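You operate a simulated robot arm through the tools that you are given. There is no shell and no other tool. Be economical: measure what you need, move in short steps, check, and stop when the job is done.

You run a simulated two-armed robot. Do the job below in one go: nothing can be reset, and whatever is moved stays where it is left.

TASK
Pick up the black cord card with one hand, pass it to the other hand and put it on the top of the blue bench. Fetch the green grease tin and set it on top of the large white carton. Put the blue cloth on the brown board. Take the brown hook on the top of the green bench by the grey rail and put it away on the top of the small bench three. Put the clear full jar on top of the grey two-plate die set. Do these in any order. Set down upright: clear full jar.

Only the result counts: the job must be done as asked and must still hold three seconds after the hand-in. Knocking over, shifting, dropping, spilling or breaking anything else fails it. Flat cloth is picked up by pressing the open fingertips on it (5 to 10 N) and closing them slowly along it; thin cloth reads only 2 to 8 mm in the jaws.

THE ROBOT
Two 6-joint arms with two-finger grippers on one trunk, on a base that drives. Base frame: it is fixed to the floor where the robot stands at the start and does not move with it; the origin is under the middle of the robot, x ahead of it, y to its left, z up; the surface under the hand at the start is at about z = 0.85. Readings come in m, degrees, newtons and seconds.
The left shoulder is at the start at [0.07, 0.176, 1.165], the right one opposite. With the tool pointing down near the work surface each hand reaches from about 0.46 to 0.8 m from the robot's upright axis, wherever it stands, measured 20 degrees to its own side. Places, roughly: black cord card (6x10x23 cm) [0.6, 0.1, 0.4]; blue cloth (11x7x3 cm) [0.7, 2.5, 0.9]; brown board (22x17x2 cm) [0.7, 2.8, 0.9]; brown hook (12x6x2 cm) [-3.9, 1.6, 0.7]; clear full jar [-8.5, 1.75, 1]; green grease tin [0.75, 0, 0.75]; grey two-plate die set (30x12x7 cm) [-8.3, 3.9, 1]; large white carton (21x16x6 cm) [0.6, 0.1, 0.9]; top of the blue bench [0.7, 0, 0.8]; top of the small bench three [-8.5, 4.6, 0.9]. Payload 2.45 kg a hand.
The TCP of each hand is the grasp point between the finger pads, 0.026 m short of the fingertips. In the tool frame z runs along the fingers and y along their closing line. The gripper opens to 0.096 m. The gripper's body begins 0.069 m behind the TCP.
Orientation is told as [roll, pitch, yaw] about the base's x, y, z axes, in that order, counted from this pose: with the fingers straight down and closing along the base's y, the tool's x points along the base's -x, its y along +y and its z along -z.

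THE INTERFACE
- The arms move only by the tool send_rows. It takes "left_increments", "right_increments" or both (then of equal length, played together; a hand with none holds still); each is a list that holds one entry, the list of rows, each a list of 7 numbers: the shift along the base's x, y, z in mm, then the turn, a rotation vector about the base's x, y, z in degrees, then the gripper command, from -1 (shut) to 1 (fully open), values between in proportion. In form: [[[x, y, z, rx, ry, rz, claw], ...]]. A call has 1 to 12 rows; each row shifts and turns the commanded pose from where the row before left it. Each row takes 0.2 s and may step no farther than 0.05 m and 8.6 degrees from the row before; otherwise, or with a gripper value out of range, the whole call is refused. Where a pose cannot be reached the arm comes as near as it can. A force on the tool above 40 N (or 10 N above the force at the start of the call, whichever is more), or a blocked arm, ends the call early, and 0.2 s more pass. Each finger halts on what it meets, pressing with about 42 N; the grip force reading is that of the motor and also rises with nothing between the fingers. The clock runs only during rows and for 0.2 s after the last one: add rows that do not move to give the fingers time. The reply holds the time, the measured pose of the TCP, the force on the tool along the base axes, the opening and the grip force, in the units named above and with some noise, with the torque about the TCP (base axes, N m) and any sound that the robot's microphone picked up, and new pictures: "pictures" is both (left out), scene, wrist or none (wrist: the cameras of the hands that moved).
- Cameras (640 x 400 px; columns grow to the right, rows downward): "scene" is now at [0.1347, 0.0246, 1.4828]; the picture's right is [0.23, -0.97, 0.00], its down [-0.64, -0.15, -0.75] and it looks along [0.73, 0.17, -0.66] (base axes); focal length 256 px, centre (320, 200). "left" rides on the left gripper at [0.082, -0.003, -0.098] in its tool frame; the picture's right is [0.04, 1.00, 0.00], its down [-0.73, 0.03, -0.68] and it looks along [-0.68, 0.03, 0.73] (tool axes); focal length 256 px, centre (320, 200). "right" rides on the right gripper at [0.082, 0.003, -0.098] in its tool frame; the picture's right is [-0.04, 1.00, 0.00], its down [-0.73, -0.03, -0.68] and it looks along [-0.68, -0.03, 0.73] (tool axes); focal length 256 px, centre (320, 200).
- move_column(by): slides the trunk up (or, below 0, down) by that many m; the arms and the scene camera ride with it, the base frame stays. It gives what a move gives, with no picture.
- steer(legs): drives the robot by 1 to 6 legs, each [ahead, left, turn to the left] in m, m and degrees, along the robot's own axes; the way and the turn of a leg run together, so that a leg with both is an arc; at most 1.5 m and 180 degrees a leg. The arms and the cameras ride along, it lands a little off, and it stops where it bumps. It gives what a move gives, and a new picture of the scene camera.
- aim_head(pan, tilt): turns the head with the scene camera to pan (to the left, within 86 degrees either way) and tilt (down, from -29 to 69), counted from straight ahead of the robot. It gives what a move gives, and a new picture of the scene camera.
- probe_pixels(camera, pixels): for up to 12 pixels [column, row] of the newest picture of that camera ("zoom" is the newest enlarged one), the place [x, y, z] in the base frame of the surface seen there, good to about 0.002 m, but the place of the scene camera against the robot may be out by one fixed shift of up to 0.012 m in any direction. The clock stands still meanwhile.
- zoom(camera, box): a new picture of the part [left, top, right, bottom] of that camera's present view, enlarged. The clock stands still meanwhile.
- hand_in(): hands the job in; it is judged then, once.

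Go step by step. Measure first, check grasps and placings, and put right what went wrong. The budget is 117 turns and 260 pictures, counting those below and the enlarged ones. Unless the task says otherwise, let go and move clear before handing in, and close with one line.

The tools are called after "Request:" by a JSON object that holds its "name" and its "arguments". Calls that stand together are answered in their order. send_rows: Moves the arms, as the interface text tells. Its arguments: {"type":"object","properties":{"left_increments":{"type":"array"},"right_increments":{"type":"array"},"pictures":{"type":"string","enum":["both","scene","wrist","none"]}},"required":[]} The other tools are called the same way: move_column (by) slides the trunk up or down; steer (legs) drives the base; aim_head (pan, tilt) turns the head that bears the scene camera; probe_pixels (camera, pixels) gives the place of the surface under pixels of a picture; zoom (camera, box) takes an enlarged picture of a part of a camera's view; hand_in () hands the job in.

At the start:

```text
clock: 0.0
left_ee_pos: [0.5537, 0.3346, 1.1344]
left_orientation: [0.0, 0.0, 0.0]
left_force: [0.0, -0.9, -0.3]
left_torque: [-0.02, -0.01, -0.01]
left_opening: 0.0958
left_finger_force: 0.0
right_ee_pos: [0.5301, -0.107, 1.1718]
right_orientation: [1.9, 0.0, -0.6]
right_force: [-0.5, -0.3, -0.1]
right_torque: [-0.04, 0.01, -0.01]
right_opening: 0.0964
right_finger_force: 0.1
trunk travel left (down, up): [-0.65, 0.19]
robot x, y, heading: [-0.0003, 0.0033, -0.1]
head pan, tilt: [13.5, 41.5]
```

scene: 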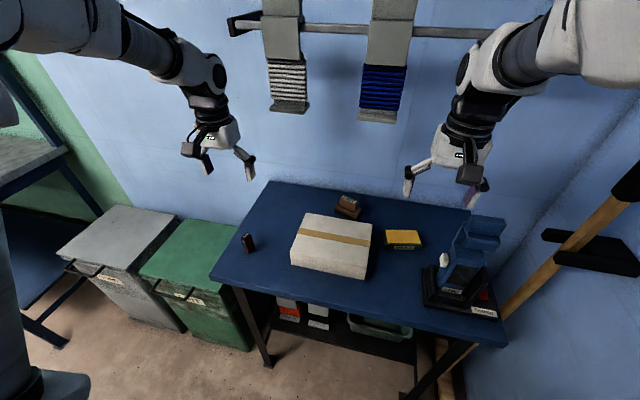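
right: 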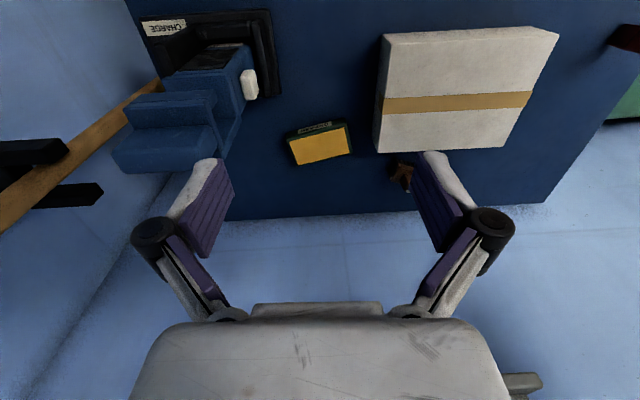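
left: 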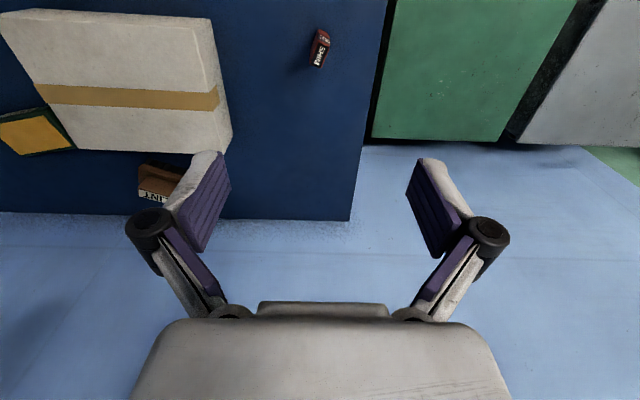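

The scene shows the blue bench with the white carton (330,245), a green/yellow box (403,240) and a shelf below. I measure these first and zoom.

Request:
{"name": "zoom", "arguments": {"camera": "scene", "box": [210, 170, 510, 360]}}

Request:
{"name": "probe_pixels", "arguments": {"camera": "scene", "pixels": [[403, 240], [388, 233], [420, 233], [388, 247], [306, 214], [371, 225], [291, 265], [365, 278], [270, 210], [248, 242], [347, 205], [289, 305]]}}

Request:
{"name": "move_column", "arguments": {"by": -0.3}}

```text
2.11 times, centred on (360, 265) of scene
```

zoom: 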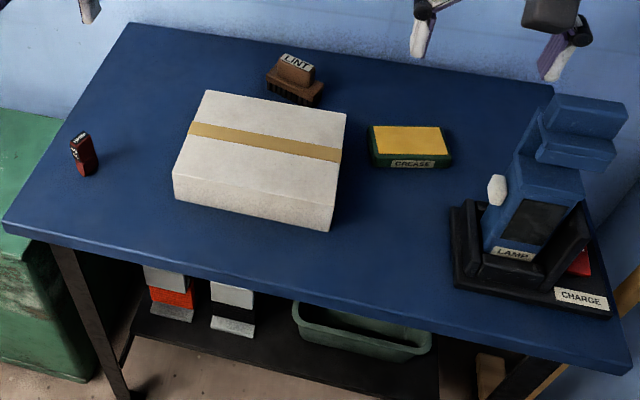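

```text
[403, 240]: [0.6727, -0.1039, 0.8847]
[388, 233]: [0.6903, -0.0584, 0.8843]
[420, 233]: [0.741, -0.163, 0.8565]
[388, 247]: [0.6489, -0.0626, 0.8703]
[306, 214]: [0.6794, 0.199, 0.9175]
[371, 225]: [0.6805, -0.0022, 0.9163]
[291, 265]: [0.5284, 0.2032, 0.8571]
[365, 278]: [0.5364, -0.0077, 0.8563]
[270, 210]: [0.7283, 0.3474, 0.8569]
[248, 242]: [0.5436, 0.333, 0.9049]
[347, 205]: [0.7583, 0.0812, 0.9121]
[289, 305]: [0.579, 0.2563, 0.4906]
```

```text
clock: 2.5
left_ee_pos: [0.5543, 0.3357, 0.8602]
left_orientation: [-0.1, -0.7, 0.1]
left_force: [-7.5, -4.4, 13.7]
left_torque: [-0.61, 0.29, -0.3]
left_opening: 0.0965
left_finger_force: 0.0
right_ee_pos: [0.5312, -0.1076, 0.8962]
right_orientation: [2.2, -0.3, -0.7]
right_force: [-0.6, 1.3, 1.7]
right_torque: [-0.14, 0.06, -0.08]
right_opening: 0.0964
right_finger_force: 0.0
trunk travel left (down, up): [-0.37, 0.47]
robot x, y, heading: [0.0039, -0.0041, 0.0]
head pan, tilt: [13.5, 41.5]
heard: click, click
stopped: the force on the tool passed its limit at 42 N (the readings are from after the stop); the commanded pose is now the measured one
```

I lowered the column without clearing the arms above the bench: the left fingertips touched the top. I raise again at once and check that the small red tin by the left hand is unharmed.

Request:
{"name": "move_column", "arguments": {"by": 0.28}}

Request:
{"name": "aim_head", "arguments": {"pan": 13.5, "tilt": 41.5}}

Request:
{"name": "zoom", "arguments": {"camera": "scene", "box": [210, 170, 510, 360]}}

Request:
{"name": "zoom", "arguments": {"camera": "left", "box": [0, 0, 640, 400]}}

Request:
{"name": "probe_pixels", "arguments": {"camera": "scene", "pixels": [[248, 242], [306, 214], [403, 240]]}}

```text
clock: 5.4
left_ee_pos: [0.5559, 0.3374, 1.1381]
left_orientation: [0.1, -0.5, -0.1]
left_force: [0.3, 0.4, 0.1]
left_torque: [-0.02, 0.0, 0.0]
left_opening: 0.096
left_finger_force: 0.1
right_ee_pos: [0.5311, -0.1062, 1.1743]
right_orientation: [2.1, -0.2, -0.7]
right_force: [-0.3, 0.0, 0.2]
right_torque: [-0.02, -0.01, 0.02]
right_opening: 0.0957
right_finger_force: 0.1
trunk travel left (down, up): [-0.65, 0.19]
robot x, y, heading: [0.0007, -0.0008, 0.2]
head pan, tilt: [13.5, 41.5]
```

```text
clock: 6.0
left_ee_pos: [0.5551, 0.3364, 1.1389]
left_orientation: [0.1, -0.5, 0.0]
left_force: [-1.2, -0.3, -0.1]
left_torque: [0.0, 0.01, -0.01]
left_opening: 0.096
left_finger_force: 0.0
right_ee_pos: [0.5309, -0.1069, 1.1744]
right_orientation: [2.1, -0.2, -0.7]
right_force: [0.2, -1.1, 0.1]
right_torque: [-0.01, -0.03, -0.02]
right_opening: 0.0962
right_finger_force: 0.1
trunk travel left (down, up): [-0.65, 0.19]
robot x, y, heading: [-0.0034, -0.0028, -0.1]
head pan, tilt: [13.5, 41.5]
```

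scene: 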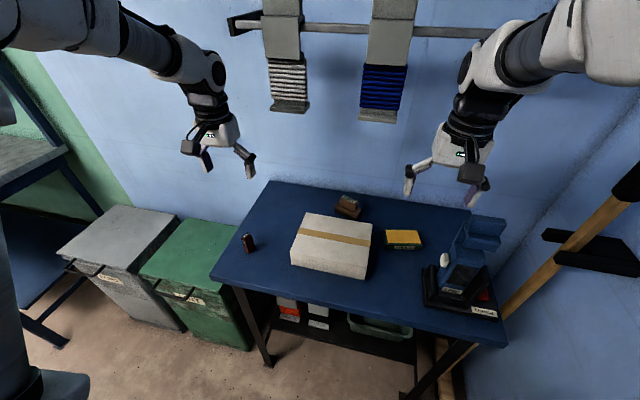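

```text
2.11 times, centred on (360, 265) of scene
```

zoom: 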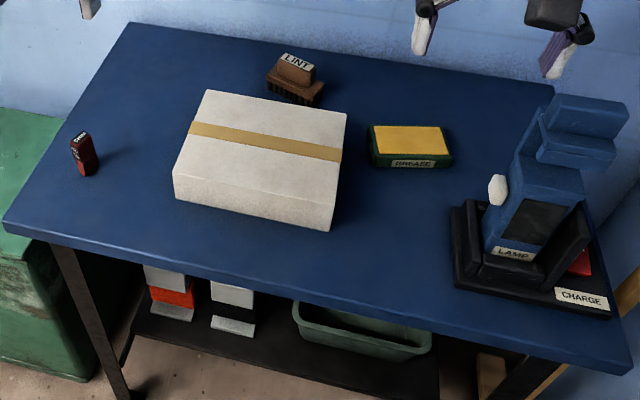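

```text
1.00 times, centred on (320, 200) of left (not enlarged: the box is as wide or as high as the picture)
```

zoom: 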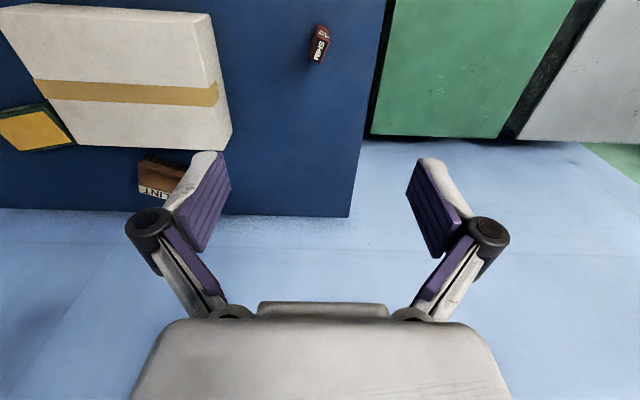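

```text
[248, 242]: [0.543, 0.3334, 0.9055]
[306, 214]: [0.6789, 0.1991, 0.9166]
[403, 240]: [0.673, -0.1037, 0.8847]
```

Nothing was displaced. Now I measure the grease tin and carton with the right wrist camera.

Request:
{"name": "zoom", "arguments": {"camera": "right", "box": [240, 0, 600, 225]}}

Request:
{"name": "probe_pixels", "arguments": {"camera": "right", "pixels": [[289, 142], [346, 125], [351, 152], [298, 164], [320, 145], [387, 38], [545, 32], [512, 145], [380, 148], [320, 190], [290, 136], [345, 122]]}}

```text
1.78 times, centred on (420, 112) of right
```

zoom: 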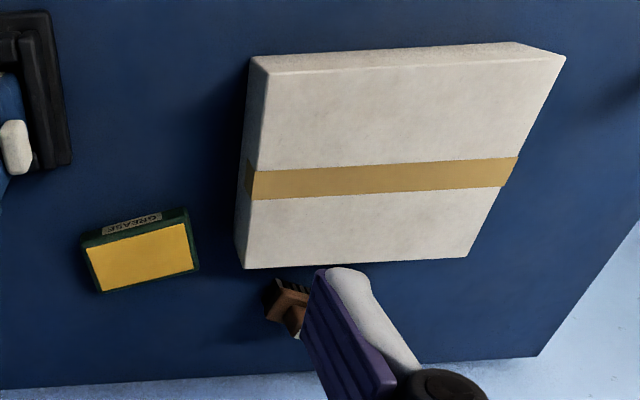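

```text
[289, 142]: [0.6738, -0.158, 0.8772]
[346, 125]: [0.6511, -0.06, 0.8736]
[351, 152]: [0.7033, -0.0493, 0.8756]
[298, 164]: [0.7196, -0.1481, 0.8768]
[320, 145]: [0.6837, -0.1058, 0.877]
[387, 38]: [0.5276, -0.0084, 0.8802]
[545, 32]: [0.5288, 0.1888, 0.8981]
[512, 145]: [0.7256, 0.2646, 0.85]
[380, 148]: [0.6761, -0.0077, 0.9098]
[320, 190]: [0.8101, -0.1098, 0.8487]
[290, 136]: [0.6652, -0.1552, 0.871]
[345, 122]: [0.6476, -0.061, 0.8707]
```

Wrist data: tin centre about (0.686,-0.104), top 0.877, long axis turned 9° from y; carton top 0.910 centred near (0.602,0.094). I turn the right hand and go above the tin.

Request:
{"name": "send_rows", "arguments": {"right_increments": [[[15, 0, -10, -2.1, 0, 0, 1], [15, 0, -15, 0, 0, -8, 1], [15, 0, -15, 0, 0, -8, 1], [15, 0, -15, 0, 0, -8, 1], [15, 0, -15, 0, 0, -8, 1], [15, 0, -15, 0, 0, -8, 1], [15, 0, -15, 0, 0, -8, 1], [15, 0, -15, 0, 0, -8, 1], [15, 2, -15, 0, 0, -8, 1], [10, 0, -15, 0, 0, -8, 1], [10, 0, -10, 0, 0, -8, 1], [0, 0, -10, 0, 0, 0, 1]]]}}

```text
clock: 8.6
left_ee_pos: [0.5569, 0.3362, 1.1393]
left_orientation: [0.1, -0.5, 0.0]
left_force: [-0.3, -0.2, -0.4]
left_torque: [0.03, 0.0, 0.0]
left_opening: 0.0959
left_finger_force: 0.0
right_ee_pos: [0.6861, -0.1052, 1.0094]
right_orientation: [-0.2, -0.2, -80.8]
right_force: [1.6, 0.2, 0.0]
right_torque: [0.03, -0.02, -0.04]
right_opening: 0.0959
right_finger_force: 0.1
trunk travel left (down, up): [-0.65, 0.19]
robot x, y, heading: [0.0019, -0.0037, -0.2]
head pan, tilt: [13.5, 41.5]
```

scene: 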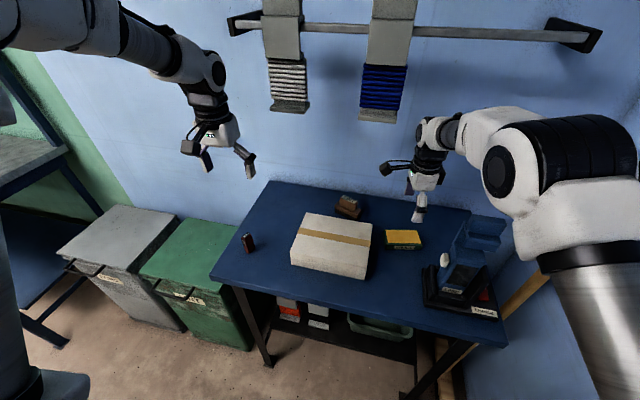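
right: 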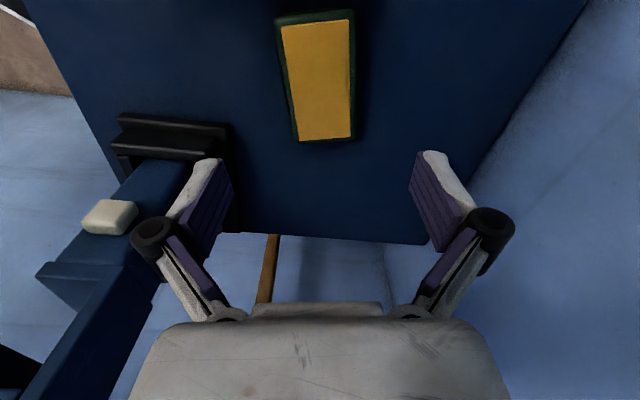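

The tin (318,78) is centred between the fingers; I probe it to confirm.

Request:
{"name": "probe_pixels", "arguments": {"camera": "right", "pixels": [[284, 26], [347, 20], [299, 139], [350, 136], [318, 78], [353, 40], [353, 120], [280, 40], [293, 125]]}}

```text
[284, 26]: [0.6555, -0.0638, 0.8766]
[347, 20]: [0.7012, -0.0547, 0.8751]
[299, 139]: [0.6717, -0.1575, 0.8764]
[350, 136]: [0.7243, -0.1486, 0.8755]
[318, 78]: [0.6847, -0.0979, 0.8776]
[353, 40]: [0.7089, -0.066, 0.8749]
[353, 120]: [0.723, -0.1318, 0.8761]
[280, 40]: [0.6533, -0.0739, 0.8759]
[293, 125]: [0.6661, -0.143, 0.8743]
```

Centre (0.688,-0.105), as expected. Descend and grip.

Request:
{"name": "send_rows", "arguments": {"right_increments": [[[2, 0, -30, 0, 0, 0, 1], [0, 0, -30, 0, 0, 0, 1], [0, 0, -30, 0, 0, 0, 1], [0, 0, -25, 0, 0, 0, 1], [0, 0, -15, 0, 0, 0, 1], [0, 0, 0, 0, 0, 0, 0.4], [0, 0, 0, 0, 0, 0, 0], [0, 0, 0, 0, 0, 0, -0.5], [0, 0, 0, 0, 0, 0, -1], [0, 0, 0, 0, 0, 0, -1]]], "pictures": "wrist"}}

```text
clock: 10.8
left_ee_pos: [0.5556, 0.3353, 1.1389]
left_orientation: [0.0, -0.7, 0.0]
left_force: [0.5, 0.3, -0.1]
left_torque: [0.02, -0.01, 0.02]
left_opening: 0.0961
left_finger_force: 0.1
right_ee_pos: [0.6874, -0.106, 0.8801]
right_orientation: [-0.1, -0.2, -80.8]
right_force: [0.9, 0.9, 2.5]
right_torque: [-0.08, -0.12, 0.19]
right_opening: 0.0641
right_finger_force: 42.4
trunk travel left (down, up): [-0.65, 0.19]
robot x, y, heading: [-0.0009, 0.0015, -0.2]
head pan, tilt: [13.5, 41.5]
```

right: 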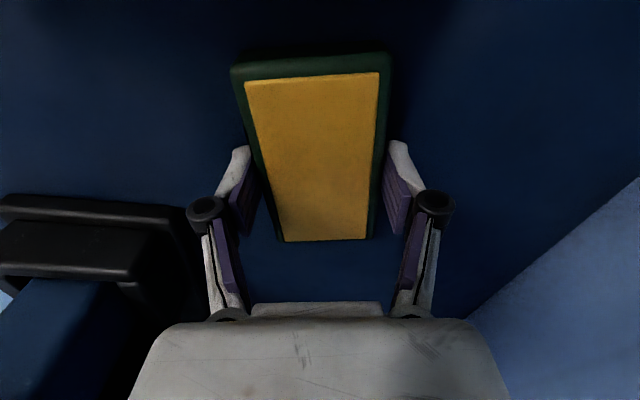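

Gripped at 64 mm. Lift and carry it over the carton.

Request:
{"name": "send_rows", "arguments": {"right_increments": [[[0, 0, 30, 0, 0, 0, -1], [0, 0, 40, 0, 0, 0, -1], [0, 0, 40, 0, 0, 0, -1], [-15, 40, 0, 0, 0, 0, -1], [-20, 40, 0, 0, 0, 0, -1], [-20, 40, 0, 0, 0, 0, -1], [-20, 40, 0, 0, 0, 0, -1], [-10, 40, 0, 0, 0, 0, -1], [0, 0, -20, 0, 0, 0, -1], [0, 0, -10, 0, 0, 0, -1]]]}}

```text
clock: 13.0
left_ee_pos: [0.557, 0.336, 1.1385]
left_orientation: [0.0, -0.6, -0.1]
left_force: [0.2, 0.2, 0.3]
left_torque: [-0.01, -0.01, -0.04]
left_opening: 0.0958
left_finger_force: 0.0
right_ee_pos: [0.6804, -0.0029, 0.9621]
right_orientation: [-0.2, -0.2, -80.7]
right_force: [-0.4, -0.8, -5.0]
right_torque: [-0.03, -0.01, -0.02]
right_opening: 0.0638
right_finger_force: 42.0
right hand out of reach, approached as far as the arm can: row 6, 7, 8
trunk travel left (down, up): [-0.65, 0.19]
robot x, y, heading: [0.0007, -0.0014, -0.1]
head pan, tilt: [13.5, 41.5]
```

scene: 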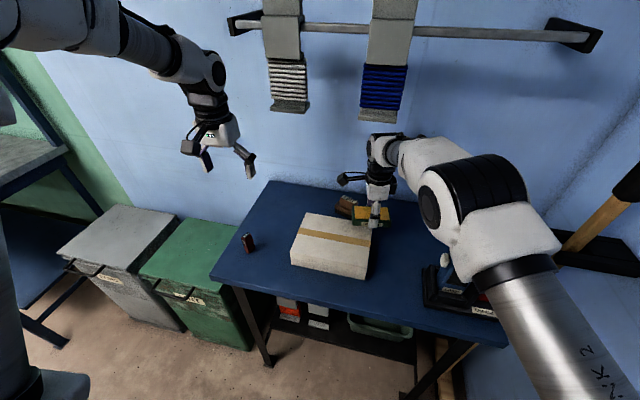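
right: 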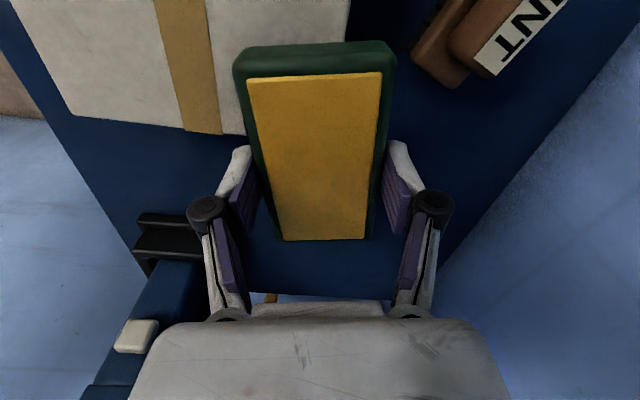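

The right arm reaches its limit here, so I lift a little and shift the base left by 0.15 m.

Request:
{"name": "send_rows", "arguments": {"right_increments": [[[0, 0, 40, 0, 0, 0, -1], [0, 0, 0, 0, 0, 0, -1]]], "pictures": "none"}}

Request:
{"name": "steer", "arguments": {"legs": [[0, 0.15, 0]]}}

```text
clock: 13.6
left_ee_pos: [0.5572, 0.336, 1.1381]
left_orientation: [0.1, -0.4, -0.1]
left_force: [0.8, 0.5, -0.6]
left_torque: [0.02, 0.06, -0.02]
left_opening: 0.0958
left_finger_force: 0.1
right_ee_pos: [0.6802, -0.0019, 1.002]
right_orientation: [-0.2, -0.1, -80.8]
right_force: [0.4, -0.3, -4.6]
right_torque: [0.01, -0.01, -0.03]
right_opening: 0.0635
right_finger_force: 41.6
trunk travel left (down, up): [-0.65, 0.19]
robot x, y, heading: [-0.0001, 0.001, 0.0]
head pan, tilt: [13.5, 41.5]
```

```text
clock: 14.9
left_ee_pos: [0.5572, 0.4804, 1.1397]
left_orientation: [0.0, -0.6, -0.1]
left_force: [-0.4, -0.8, -0.2]
left_torque: [0.04, 0.0, 0.0]
left_opening: 0.096
left_finger_force: 0.0
right_ee_pos: [0.68, 0.1412, 1.0016]
right_orientation: [-0.2, 0.0, -80.7]
right_force: [0.2, -0.3, -3.8]
right_torque: [0.0, 0.01, -0.01]
right_opening: 0.0631
right_finger_force: 42.1
trunk travel left (down, up): [-0.65, 0.19]
robot x, y, heading: [-0.0003, 0.1478, -0.3]
head pan, tilt: [13.5, 41.5]
```

scene: 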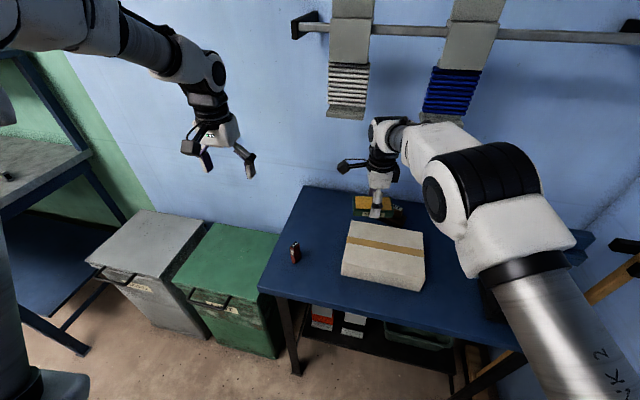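

Now to the carton centre (dx −78, dy −47), then check.

Request:
{"name": "send_rows", "arguments": {"right_increments": [[[-20, -12, 0, 0, 0, 0, -1], [-20, -12, 0, 0, 0, 0, -1], [-20, -12, 0, 0, 0, 0, -1], [-18, -11, 0, 0, 0, 0, -1], [0, 0, -20, 0, 0, 0, -1], [0, 0, -20, 0, 0, 0, -1], [0, 0, 0, 0, 0, 0, -1]]]}}

```text
clock: 16.5
left_ee_pos: [0.5566, 0.4795, 1.138]
left_orientation: [0.1, -0.4, 0.0]
left_force: [-0.3, 0.5, 0.1]
left_torque: [-0.01, -0.01, 0.01]
left_opening: 0.0961
left_finger_force: 0.1
right_ee_pos: [0.6148, 0.0726, 0.9633]
right_orientation: [-0.1, 1.0, -82.4]
right_force: [0.6, 0.4, -3.8]
right_torque: [-0.06, 0.02, -0.01]
right_opening: 0.0635
right_finger_force: 42.2
right hand out of reach, approached as far as the arm can: row 1, 2, 3, 4
trunk travel left (down, up): [-0.65, 0.19]
robot x, y, heading: [0.0027, 0.1493, -0.3]
head pan, tilt: [13.5, 41.5]
```

scene: 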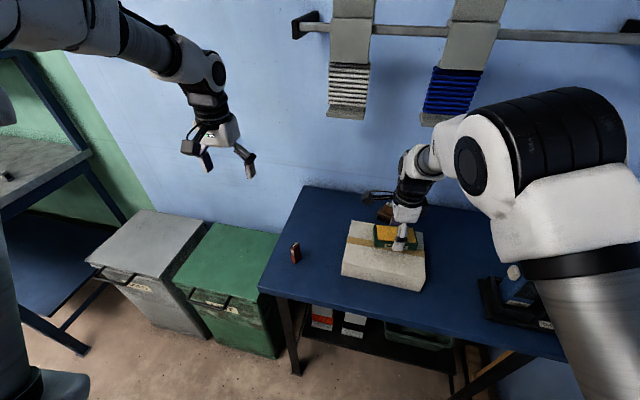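
right: 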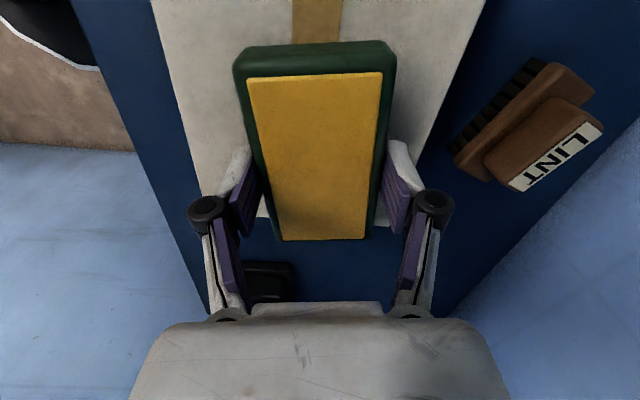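

Tin centre (0.615,0.073) lies entirely within the carton top; lower 21 mm here and release.

Request:
{"name": "send_rows", "arguments": {"right_increments": [[[0, 0, -10, 0, 0, 0, -1], [0, 0, -8, 0, 0, 0, -1], [0, 0, -3, 0, 0, 0, -1], [0, 0, 0, 0, 0, 0, -1]]], "pictures": "wrist"}}

```text
clock: 17.5
left_ee_pos: [0.5568, 0.4811, 1.1395]
left_orientation: [0.1, -0.5, -0.1]
left_force: [1.1, -0.7, -0.6]
left_torque: [0.0, -0.02, 0.01]
left_opening: 0.0959
left_finger_force: 0.2
right_ee_pos: [0.615, 0.0756, 0.9414]
right_orientation: [-0.2, 0.7, -81.9]
right_force: [0.1, -0.6, -3.9]
right_torque: [-0.01, 0.0, 0.01]
right_opening: 0.0634
right_finger_force: 41.7
trunk travel left (down, up): [-0.65, 0.19]
robot x, y, heading: [0.0016, 0.1519, -0.0]
head pan, tilt: [13.5, 41.5]
```

right: 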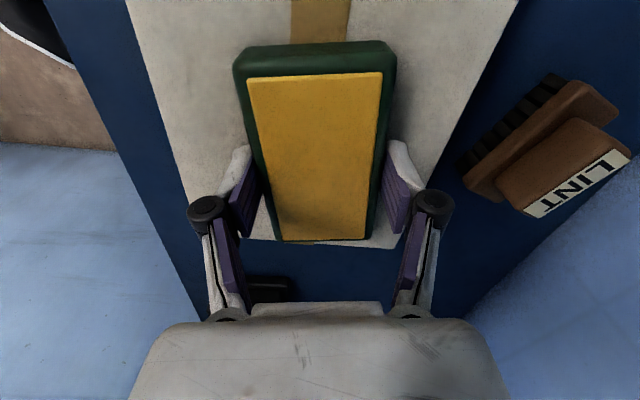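

Not in contact yet; lower a few mm more until force shows.

Request:
{"name": "send_rows", "arguments": {"right_increments": [[[0, 0, -2, 0, 0, 0, -1], [0, 0, -1, 0, 0, 0, -1], [0, 0, -1, 0, 0, 0, -1]]], "pictures": "none"}}

```text
clock: 18.3
left_ee_pos: [0.5547, 0.4813, 1.1396]
left_orientation: [0.1, -0.7, -0.1]
left_force: [-0.7, -0.6, -0.1]
left_torque: [-0.01, 0.01, 0.0]
left_opening: 0.0962
left_finger_force: 0.1
right_ee_pos: [0.6155, 0.0754, 0.9408]
right_orientation: [0.0, 0.6, -81.9]
right_force: [2.6, -4.6, 13.3]
right_torque: [-1.11, 0.0, 0.19]
right_opening: 0.0637
right_finger_force: 41.2
trunk travel left (down, up): [-0.65, 0.19]
robot x, y, heading: [-0.0025, 0.1468, -0.1]
head pan, tilt: [13.5, 41.5]
```

Contact (13 N). Release gently and rise.

Request:
{"name": "send_rows", "arguments": {"right_increments": [[[0, 0, 1, 0, 0, 0, -1], [0, 0, 0, 0, 0, 0, 0.4], [0, 0, 0, 0, 0, 0, 1], [0, 0, 0, 0, 0, 0, 1], [0, 0, 20, 0, 0, 0, 1], [0, 0, 40, 0, 0, 0, 1], [0, 0, 40, 0, 0, 0, 1], [0, 0, 40, 0, 0, 0, 1], [0, -40, 20, 0, 0, 0, 1], [0, -40, 20, 0, 0, 0, 1]]]}}

```text
clock: 20.5
left_ee_pos: [0.5577, 0.4802, 1.1384]
left_orientation: [0.1, -0.6, -0.1]
left_force: [-0.1, -0.7, 0.5]
left_torque: [0.01, 0.04, 0.0]
left_opening: 0.0961
left_finger_force: 0.1
right_ee_pos: [0.6146, 0.0034, 1.116]
right_orientation: [-0.2, -0.2, -80.6]
right_force: [0.5, -1.4, -0.5]
right_torque: [0.01, 0.06, 0.0]
right_opening: 0.0961
right_finger_force: 0.1
trunk travel left (down, up): [-0.65, 0.19]
robot x, y, heading: [-0.0021, 0.1511, -0.2]
head pan, tilt: [13.5, 41.5]
```

scene: 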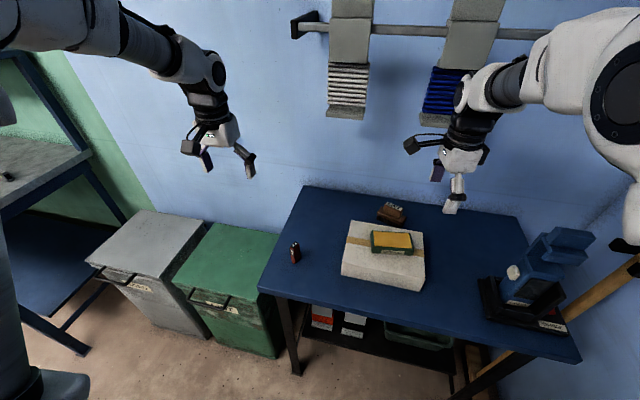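
right: 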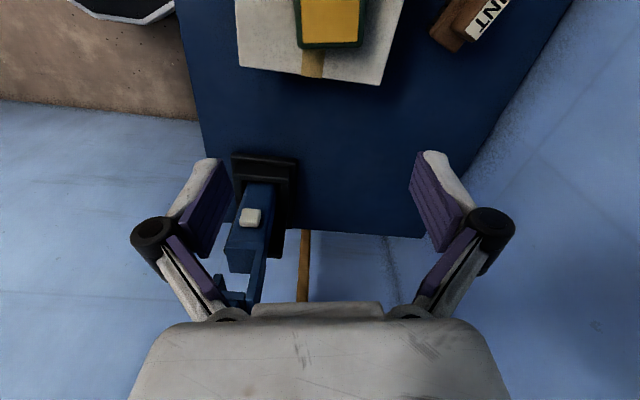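

Tin is on the carton. Now I back up to look at the shelf below for the black cord card.

Request:
{"name": "steer", "arguments": {"legs": [[-0.75, 0, 0]]}}

Request:
{"name": "move_column", "arguments": {"by": -0.55}}

Request:
{"name": "aim_head", "arguments": {"pan": 0, "tilt": 20}}

```text
clock: 24.5
left_ee_pos: [-0.1877, 0.4826, 1.1379]
left_orientation: [0.1, -0.5, 0.1]
left_force: [-0.4, -0.1, -0.2]
left_torque: [-0.03, 0.02, 0.03]
left_opening: 0.0957
left_finger_force: 0.0
right_ee_pos: [-0.1287, 0.0065, 1.1178]
right_orientation: [-0.2, -0.2, -80.7]
right_force: [1.5, -0.5, -0.1]
right_torque: [0.05, -0.01, 0.04]
right_opening: 0.0961
right_finger_force: 0.0
trunk travel left (down, up): [-0.65, 0.19]
robot x, y, heading: [-0.7426, 0.1472, 0.2]
head pan, tilt: [13.5, 41.5]
```

scene: 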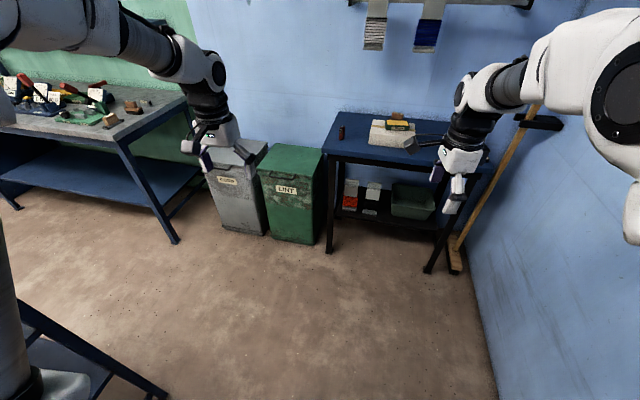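

```text
refused: -0.55 is not a number from -0.4 to 0.4
```

```text
clock: 25.4
left_ee_pos: [-0.1876, 0.4827, 1.1394]
left_orientation: [0.1, -0.6, 0.2]
left_force: [0.2, 0.5, 0.5]
left_torque: [0.02, -0.01, 0.0]
left_opening: 0.096
left_finger_force: 0.0
right_ee_pos: [-0.1295, 0.0079, 1.1176]
right_orientation: [-0.2, -0.2, -80.7]
right_force: [0.0, -0.1, 0.1]
right_torque: [0.01, 0.02, 0.02]
right_opening: 0.0959
right_finger_force: 0.1
trunk travel left (down, up): [-0.65, 0.19]
robot x, y, heading: [-0.742, 0.1455, 0.0]
head pan, tilt: [0.0, 20.0]
```

scene: 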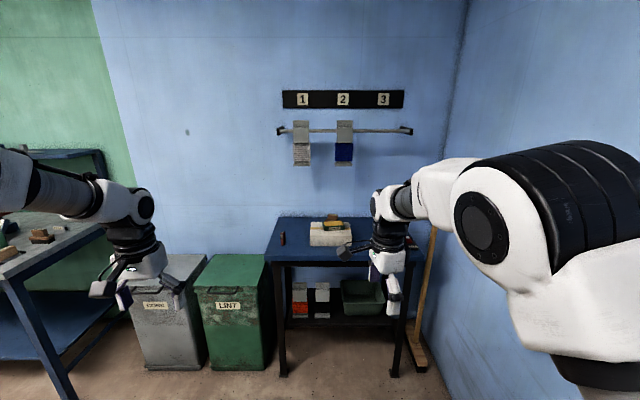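

Lower the column in two moves in free space and look.

Request:
{"name": "move_column", "arguments": {"by": -0.4}}

Request:
{"name": "move_column", "arguments": {"by": -0.2}}

Request:
{"name": "aim_head", "arguments": {"pan": -4, "tilt": 20}}

Request:
{"name": "zoom", "arguments": {"camera": "scene", "box": [260, 180, 420, 280]}}

```text
clock: 29.2
left_ee_pos: [-0.1874, 0.4834, 0.7393]
left_orientation: [0.1, -0.5, 0.1]
left_force: [0.1, 0.1, 0.6]
left_torque: [0.0, 0.01, 0.04]
left_opening: 0.096
left_finger_force: 0.1
right_ee_pos: [-0.1293, 0.0063, 0.7166]
right_orientation: [-0.2, -0.2, -80.7]
right_force: [-0.9, -0.1, -1.0]
right_torque: [0.0, -0.01, 0.03]
right_opening: 0.0961
right_finger_force: 0.0
trunk travel left (down, up): [-0.25, 0.59]
robot x, y, heading: [-0.746, 0.1469, -0.1]
head pan, tilt: [0.0, 20.0]
```

```text
clock: 31.4
left_ee_pos: [-0.188, 0.4823, 0.5388]
left_orientation: [0.1, -0.6, 0.2]
left_force: [0.2, -0.4, -0.8]
left_torque: [0.03, 0.0, 0.01]
left_opening: 0.096
left_finger_force: 0.0
right_ee_pos: [-0.1304, 0.0072, 0.5169]
right_orientation: [-0.1, -0.2, -80.7]
right_force: [0.3, -0.3, 0.0]
right_torque: [0.01, -0.01, 0.01]
right_opening: 0.0961
right_finger_force: 0.0
trunk travel left (down, up): [-0.05, 0.79]
robot x, y, heading: [-0.7412, 0.1422, 0.2]
head pan, tilt: [0.0, 20.0]
```

```text
clock: 32.0
left_ee_pos: [-0.1878, 0.4838, 0.5396]
left_orientation: [0.1, -0.4, 0.1]
left_force: [1.1, -0.1, 0.5]
left_torque: [-0.02, 0.05, 0.01]
left_opening: 0.0958
left_finger_force: 0.1
right_ee_pos: [-0.1293, 0.0061, 0.5172]
right_orientation: [-0.2, -0.2, -80.7]
right_force: [-0.6, 0.4, 0.6]
right_torque: [0.03, 0.01, 0.02]
right_opening: 0.0961
right_finger_force: 0.0
trunk travel left (down, up): [-0.05, 0.79]
robot x, y, heading: [-0.7453, 0.145, 0.2]
head pan, tilt: [-4.0, 20.0]
```

scene: 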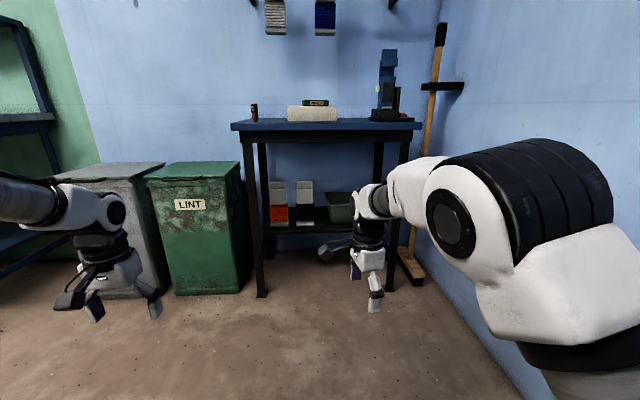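

```text
4.00 times, centred on (340, 230) of scene
```

zoom: 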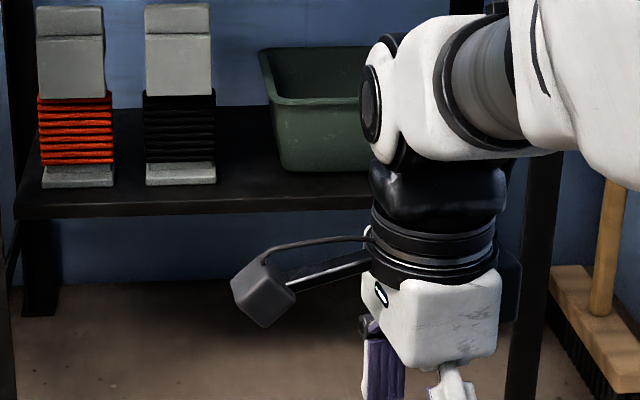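

The two cord cards stand on the shelf; the black one is at zoom (178,120). Measure it and surroundings.

Request:
{"name": "probe_pixels", "arguments": {"camera": "zoom", "pixels": [[148, 60], [208, 60], [178, 10], [178, 60], [145, 130], [213, 130], [178, 178], [112, 130], [268, 80], [178, 210], [75, 60], [240, 178]]}}

Request:
{"name": "probe_pixels", "arguments": {"camera": "scene", "pixels": [[262, 150], [380, 150], [248, 126], [330, 128], [258, 270]]}}

```text
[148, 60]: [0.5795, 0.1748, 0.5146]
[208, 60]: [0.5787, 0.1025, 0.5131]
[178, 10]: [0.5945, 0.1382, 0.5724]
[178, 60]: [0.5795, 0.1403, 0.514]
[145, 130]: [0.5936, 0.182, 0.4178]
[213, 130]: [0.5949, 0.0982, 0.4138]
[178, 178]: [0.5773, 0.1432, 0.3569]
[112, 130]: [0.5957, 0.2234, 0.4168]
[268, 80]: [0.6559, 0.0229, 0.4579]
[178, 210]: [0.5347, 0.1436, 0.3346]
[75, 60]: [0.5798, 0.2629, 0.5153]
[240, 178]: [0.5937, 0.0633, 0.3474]
```

```text
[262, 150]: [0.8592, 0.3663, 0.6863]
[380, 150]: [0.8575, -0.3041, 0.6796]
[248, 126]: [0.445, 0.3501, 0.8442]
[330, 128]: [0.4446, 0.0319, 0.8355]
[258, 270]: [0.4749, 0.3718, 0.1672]
```

Black card: face x≈0.58, y 0.10–0.175, z 0.345–0.573, clearances of 4 cm to the orange card. Plan: left hand horizontal from the front on the upper plate at z≈0.485. First, turn the left hand to point forward, tuck the right hand, and sidestep right.

Request:
{"name": "send_rows", "arguments": {"left_increments": [[[0, -5, -5, 0, -8.2, 0, 1], [0, -5, -5, 0, -8.2, 0, 1], [0, -5, -5, 0, -8.2, 0, 1], [0, -5, -5, 0, -8.2, 0, 1], [0, -5, -5, 0, -8.2, 0, 1], [0, -5, -5, 0, -8.2, 0, 1], [0, -5, -5, 0, -8.2, 0, 1], [0, -5, -5, 0, -8.2, 0, 1], [0, -5, -5, 0, -8.2, 0, 1], [0, -5, -5, 0, -8.2, 0, 1], [0, -5, -4, 0, -8.0, 0, 1]]], "right_increments": [[[-15, -9, 5, 0, 0, 7.3, 1], [-15, -9, 5, 0, 0, 7.3, 1], [-15, -9, 5, 0, 0, 7.3, 1], [-15, -9, 5, 0, 0, 7.3, 1], [-15, -9, 5, 0, 0, 7.3, 1], [-15, -9, 5, 0, 0, 7.3, 1], [-15, -9, 5, 0, 0, 7.3, 1], [-15, -9, 5, 0, 0, 7.3, 1], [-15, -9, 5, 0, 0, 7.3, 1], [-15, -9, 5, 0, 0, 7.3, 1], [-15, -9, 5, 0, 0, 7.3, 1]]], "pictures": "none"}}

Request:
{"name": "steer", "arguments": {"legs": [[0, -0.175, 0]]}}

```text
clock: 34.4
left_ee_pos: [-0.2226, 0.5084, 0.535]
left_orientation: [0.6, -65.2, 0.2]
left_force: [0.4, 0.3, -0.3]
left_torque: [-0.03, 0.01, 0.0]
left_opening: 0.096
left_finger_force: 0.0
left hand out of reach, approached as far as the arm can: row 5, 7, 8, 9, 10, 11
right_ee_pos: [-0.2944, -0.0931, 0.5733]
right_orientation: [-0.3, -0.1, -0.2]
right_force: [-0.8, 0.7, -0.5]
right_torque: [0.01, 0.03, 0.0]
right_opening: 0.0959
right_finger_force: 0.0
trunk travel left (down, up): [-0.05, 0.79]
robot x, y, heading: [-0.7459, 0.1463, 0.1]
head pan, tilt: [-4.0, 20.0]
```

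```text
clock: 36.0
left_ee_pos: [-0.1951, 0.3361, 0.5346]
left_orientation: [0.6, -65.2, -2.7]
left_force: [-0.3, 0.9, 0.6]
left_torque: [-0.01, 0.01, 0.04]
left_opening: 0.0961
left_finger_force: 0.0
right_ee_pos: [-0.298, -0.2593, 0.5732]
right_orientation: [-0.2, -0.1, -3.2]
right_force: [-1.1, 0.8, 0.0]
right_torque: [-0.03, -0.01, -0.01]
right_opening: 0.0962
right_finger_force: 0.1
trunk travel left (down, up): [-0.05, 0.79]
robot x, y, heading: [-0.7308, 0.0006, -2.8]
head pan, tilt: [-4.0, 20.0]
stopped in leg 1: the robot was blocked; the commanded pose is now the measured one
```

scene: 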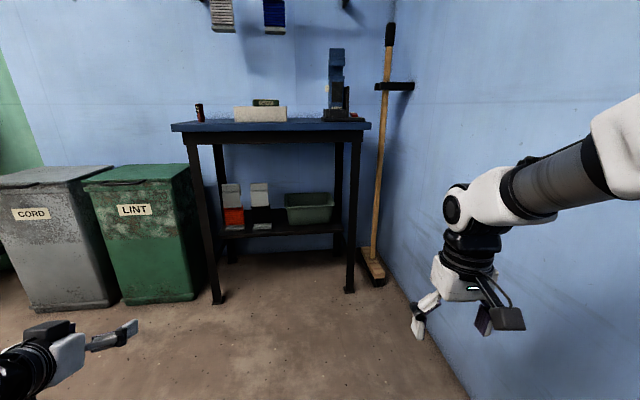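

The right elbow touched the right wall; I move back left and straighten up. The left hand needs to be farther out to point level, so I extend it while pitching.

Request:
{"name": "steer", "arguments": {"legs": [[0, 0.05, 2.8]]}}

Request:
{"name": "send_rows", "arguments": {"left_increments": [[[30, 0, -5, 0, 0, 0, 1], [30, 0, -5, 0, 0, 0, 1], [30, -10, -5, 0, -5, 0, 1], [30, -20, -5, 0, -5, 0, 1], [25, -20, -5, 0, -5, 0, 1], [20, -20, -5, 0, -5, 0, 1], [10, -20, -5, 0, -5, 0, 1], [0, -10, 0, 0, 0, 0, 1]]], "pictures": "both"}}

```text
clock: 36.9
left_ee_pos: [-0.2101, 0.4114, 0.5338]
left_orientation: [0.6, -65.1, 0.2]
left_force: [0.6, 0.2, 0.6]
left_torque: [0.01, 0.0, 0.0]
left_opening: 0.0961
left_finger_force: 0.1
right_ee_pos: [-0.2834, -0.1903, 0.5736]
right_orientation: [-0.2, 0.0, -0.5]
right_force: [-0.6, -0.5, 0.2]
right_torque: [0.03, 0.02, 0.03]
right_opening: 0.0958
right_finger_force: 0.0
trunk travel left (down, up): [-0.05, 0.79]
robot x, y, heading: [-0.732, 0.0504, -0.2]
head pan, tilt: [-4.0, 20.0]
```

scene: 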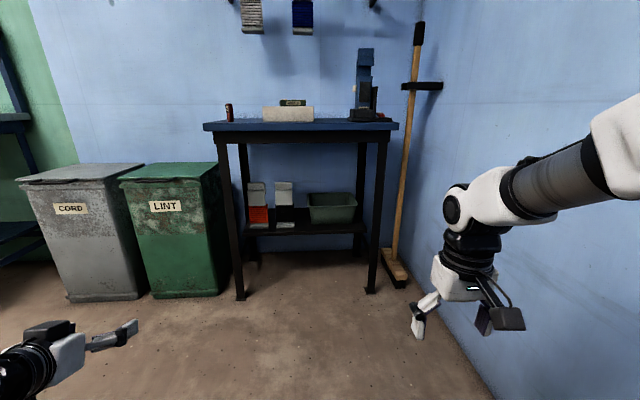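

```text
clock: 38.7
left_ee_pos: [-0.1683, 0.4493, 0.5548]
left_orientation: [0.6, -68.0, 0.1]
left_force: [-0.6, 0.2, -0.1]
left_torque: [-0.03, 0.02, -0.02]
left_opening: 0.0958
left_finger_force: 0.0
left hand out of reach, approached as far as the arm can: row 1, 2, 3, 4, 5, 6, 7, 8
right_ee_pos: [-0.283, -0.1899, 0.5743]
right_orientation: [-0.2, -0.2, -0.4]
right_force: [0.8, 0.1, 0.5]
right_torque: [-0.02, 0.02, 0.01]
right_opening: 0.0959
right_finger_force: 0.1
trunk travel left (down, up): [-0.05, 0.79]
robot x, y, heading: [-0.737, 0.05, -0.1]
head pan, tilt: [-4.0, 20.0]
```

scene: 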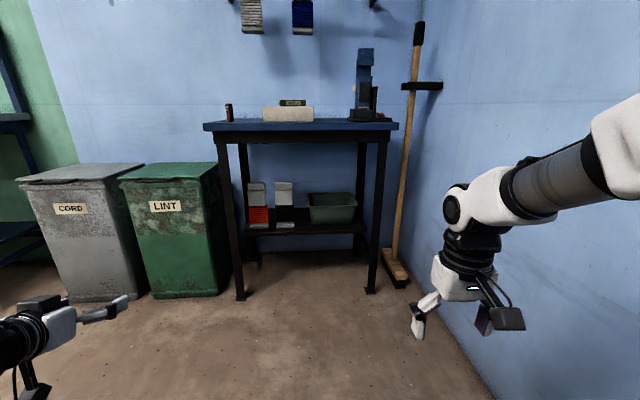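
left: 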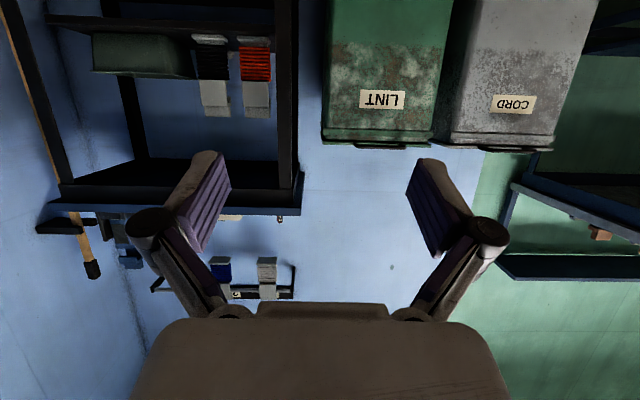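

Full level pitch isn't reachable, but −60° is enough (fingers sloping forward-down). I relax to −60°, and bring the left hand inward.

Request:
{"name": "send_rows", "arguments": {"left_increments": [[[0, 0, 0, 0, 4, 0, 1], [0, 0, 0, 0, 4, 0, 1], [10, -30, -5, 0, 0, 0, 1], [10, -30, -5, 0, 0, 0, 1], [10, -30, -5, 0, 0, 0, 1], [10, -30, -5, 0, 0, 0, 1], [10, -30, -5, 0, 0, 0, 1], [10, -30, -5, 0, 0, 0, 1], [10, -30, -5, 0, 0, 0, 1], [10, -30, -5, 0, 0, 0, 1], [0, 0, 0, 0, 0, 0, 1]]], "pictures": "both"}}

```text
clock: 41.1
left_ee_pos: [-0.1382, 0.3503, 0.6088]
left_orientation: [0.9, -59.6, 0.1]
left_force: [0.5, 0.0, 0.3]
left_torque: [-0.01, -0.02, -0.02]
left_opening: 0.0958
left_finger_force: 0.1
left hand out of reach, approached as far as the arm can: row 2, 4, 5, 6, 7, 8, 9, 10
right_ee_pos: [-0.2844, -0.1903, 0.5735]
right_orientation: [-0.2, -0.1, -0.5]
right_force: [-0.2, 0.1, 0.1]
right_torque: [0.0, -0.01, 0.01]
right_opening: 0.0961
right_finger_force: 0.0
trunk travel left (down, up): [-0.05, 0.79]
robot x, y, heading: [-0.7302, 0.0499, 0.2]
head pan, tilt: [-4.0, 20.0]
```

scene: 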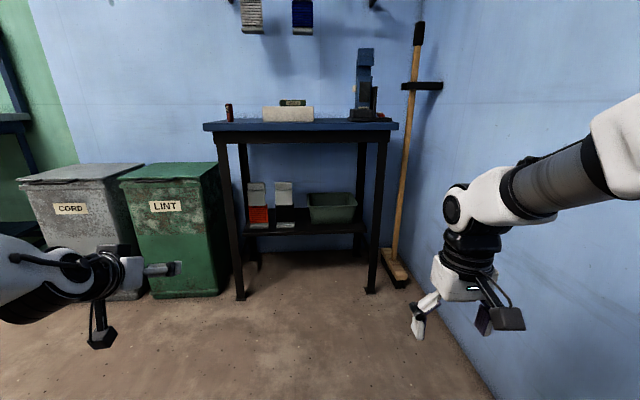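
left: 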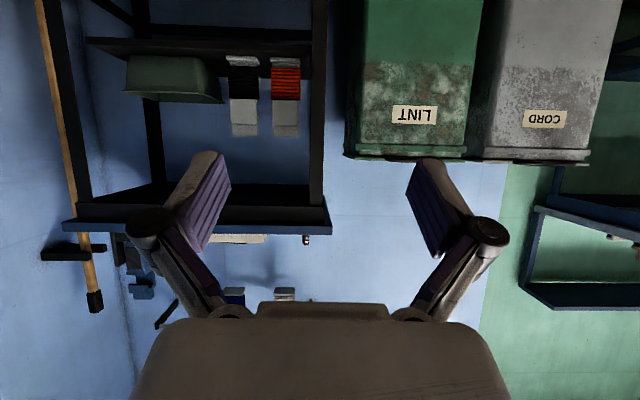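

Reach is limited by the wrist; −45° still clears the bench edge by about 11 cm. I go to −45° and bring the hand in and down.

Request:
{"name": "send_rows", "arguments": {"left_increments": [[[0, 0, 0, 0, 7.5, 0, 1], [0, 0, 0, 0, 7.5, 0, 1], [5, -30, -15, 0, 0, 0, 1], [5, -30, -15, 0, 0, 0, 1], [5, -30, -15, 0, 0, 0, 1], [5, -30, -15, 0, 0, 0, 1], [5, -30, -15, 0, 0, 0, 1], [5, -30, -15, 0, 0, 0, 1], [0, -10, -10, 0, 0, 0, 1], [0, 0, 0, 0, 0, 0, 1]]], "pictures": "none"}}

```text
clock: 43.3
left_ee_pos: [-0.0525, 0.2622, 0.5433]
left_orientation: [3.4, -50.7, -0.1]
left_force: [0.7, -0.3, -0.3]
left_torque: [-0.01, 0.02, 0.02]
left_opening: 0.0959
left_finger_force: 0.1
left hand out of reach, approached as far as the arm can: row 2, 5, 6, 7, 8, 9
right_ee_pos: [-0.2849, -0.1905, 0.5729]
right_orientation: [-0.2, -0.1, -0.5]
right_force: [0.2, -0.7, -0.7]
right_torque: [-0.01, 0.0, -0.01]
right_opening: 0.096
right_finger_force: 0.1
trunk travel left (down, up): [-0.05, 0.79]
robot x, y, heading: [-0.7323, 0.0479, -0.4]
head pan, tilt: [-4.0, 20.0]
```

Hand now at (−0.05,0.26,0.54), pitch −51°. I continue inward at −45°.

Request:
{"name": "send_rows", "arguments": {"left_increments": [[[0, 0, 0, -3.4, 5, 0, 1], [0, -20, -10, 0, 0, 0, 1], [0, -20, -10, 0, 0, 0, 1], [0, -20, -10, 0, 0, 0, 1], [0, -20, 0, 0, 0, 0, 1], [0, -10, 0, 0, 0, 0, 1], [0, 0, 0, 0, 0, 0, 1]]], "pictures": "both"}}

```text
clock: 44.9
left_ee_pos: [-0.0481, 0.1861, 0.515]
left_orientation: [-6.7, -45.3, 9.1]
left_force: [-1.3, 0.0, -0.5]
left_torque: [0.02, 0.03, 0.0]
left_opening: 0.0958
left_finger_force: 0.0
right_ee_pos: [-0.2839, -0.1897, 0.573]
right_orientation: [-0.3, -0.2, -0.5]
right_force: [0.2, 0.2, 0.2]
right_torque: [-0.02, 0.0, 0.01]
right_opening: 0.096
right_finger_force: 0.0
trunk travel left (down, up): [-0.05, 0.79]
robot x, y, heading: [-0.7324, 0.0504, -0.1]
head pan, tilt: [-4.0, 20.0]
```

scene: 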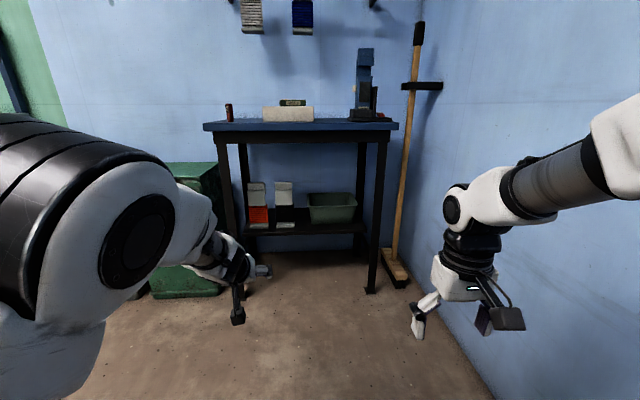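
left: 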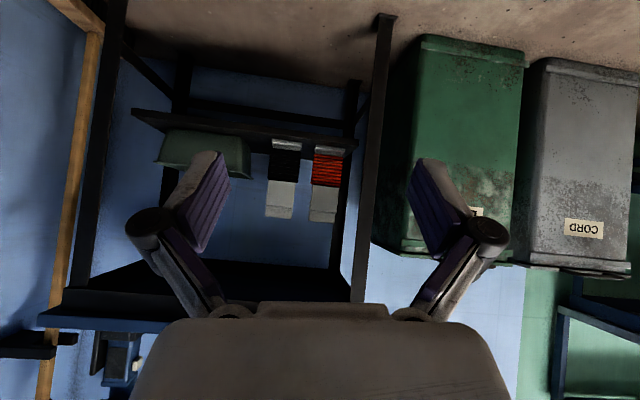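

At this inboard spot the roll drifts; slightly further out is cleaner. I straighten the hand at y≈0.22, then turn the robot right 7°.

Request:
{"name": "send_rows", "arguments": {"left_increments": [[[0, 20, 0, 2.4, 0, -2.2, 1], [0, 14, 0, 2.3, 0, -2.2, 1], [0, 0, 0, 0, 0, 0, 1]]], "pictures": "none"}}

Request:
{"name": "steer", "arguments": {"legs": [[0, 0, -7]]}}

```text
clock: 45.7
left_ee_pos: [-0.0512, 0.2007, 0.5092]
left_orientation: [4.9, -45.6, -5.8]
left_force: [-0.7, -0.3, -0.1]
left_torque: [0.0, -0.01, 0.0]
left_opening: 0.0962
left_finger_force: 0.1
right_ee_pos: [-0.2837, -0.1907, 0.5735]
right_orientation: [-0.2, -0.1, -0.5]
right_force: [0.9, -0.6, 0.2]
right_torque: [-0.01, -0.01, -0.01]
right_opening: 0.0961
right_finger_force: 0.2
trunk travel left (down, up): [-0.05, 0.79]
robot x, y, heading: [-0.7306, 0.0495, -0.0]
head pan, tilt: [-4.0, 20.0]
```

```text
clock: 46.7
left_ee_pos: [-0.0386, 0.1179, 0.5096]
left_orientation: [4.8, -45.6, -12.7]
left_force: [-0.3, 0.7, -0.5]
left_torque: [-0.02, 0.01, -0.04]
left_opening: 0.0961
left_finger_force: 0.1
right_ee_pos: [-0.3166, -0.2426, 0.5733]
right_orientation: [-0.2, 0.0, -7.6]
right_force: [-0.5, 0.8, 0.1]
right_torque: [-0.01, 0.04, -0.01]
right_opening: 0.0959
right_finger_force: 0.1
trunk travel left (down, up): [-0.05, 0.79]
robot x, y, heading: [-0.7296, 0.0498, -7.5]
head pan, tilt: [-4.0, 20.0]
```

scene: 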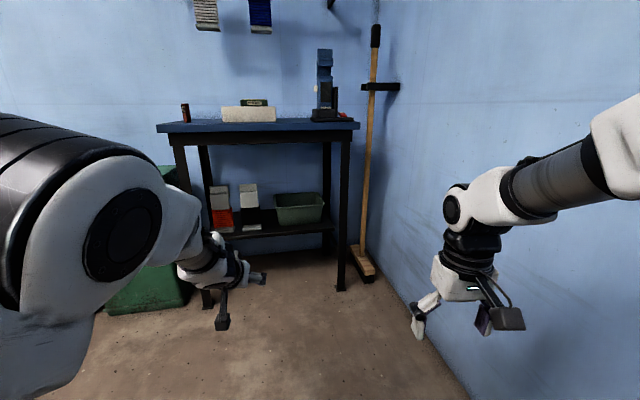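

Correct orientation toward [0,−45,0] in world.

Request:
{"name": "send_rows", "arguments": {"left_increments": [[[0, 0, 0, -1.2, 0, 3.1, 1], [0, 0, 0, -1.1, 0, 3.1, 1], [0, 0, 0, -1.1, 0, 3.1, 1], [0, 0, 0, 0, 0, 0, 1]]], "pictures": "none"}}

```text
clock: 47.7
left_ee_pos: [-0.0362, 0.1237, 0.5119]
left_orientation: [-1.7, -45.9, 1.9]
left_force: [0.5, 0.7, 0.0]
left_torque: [0.0, -0.05, 0.01]
left_opening: 0.0958
left_finger_force: 0.0
right_ee_pos: [-0.3181, -0.2428, 0.5727]
right_orientation: [-0.4, -0.1, -7.5]
right_force: [-0.2, 0.4, 0.2]
right_torque: [0.0, 0.03, 0.01]
right_opening: 0.0959
right_finger_force: 0.1
trunk travel left (down, up): [-0.05, 0.79]
robot x, y, heading: [-0.7317, 0.0488, -7.1]
head pan, tilt: [-4.0, 20.0]
```

Orientation is now nearly clean. Drive forward 0.48 m along world x to a standoff and look with the wrist camera.

Request:
{"name": "steer", "arguments": {"legs": [[0.476, 0.06, 0]]}}

Request:
{"name": "zoom", "arguments": {"camera": "left", "box": [0, 0, 640, 400]}}

```text
clock: 50.6
left_ee_pos: [0.4668, 0.1177, 0.5109]
left_orientation: [-1.6, -45.8, 1.9]
left_force: [0.3, -0.6, 0.8]
left_torque: [0.01, -0.02, -0.01]
left_opening: 0.0957
left_finger_force: 0.1
right_ee_pos: [0.1846, -0.2481, 0.5734]
right_orientation: [-0.2, -0.1, -7.7]
right_force: [0.1, -0.1, 0.2]
right_torque: [-0.01, 0.01, 0.01]
right_opening: 0.0961
right_finger_force: 0.1
trunk travel left (down, up): [-0.05, 0.79]
robot x, y, heading: [-0.2288, 0.0462, -7.3]
head pan, tilt: [-4.0, 20.0]
```

scene: 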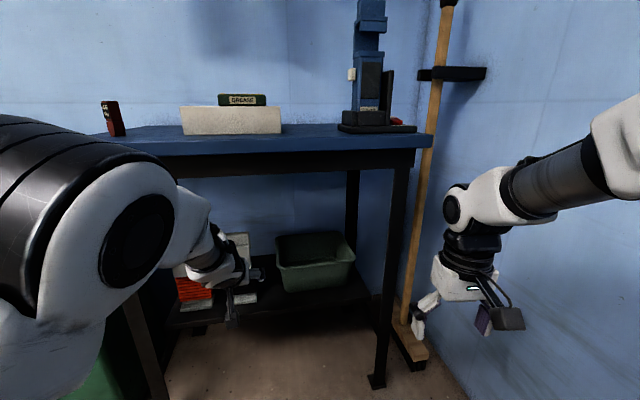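

```text
1.00 times, centred on (320, 200) of left (not enlarged: the box is as wide or as high as the picture)
```

zoom: 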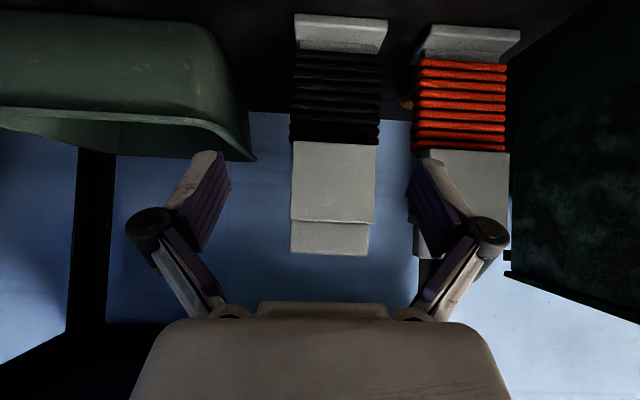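

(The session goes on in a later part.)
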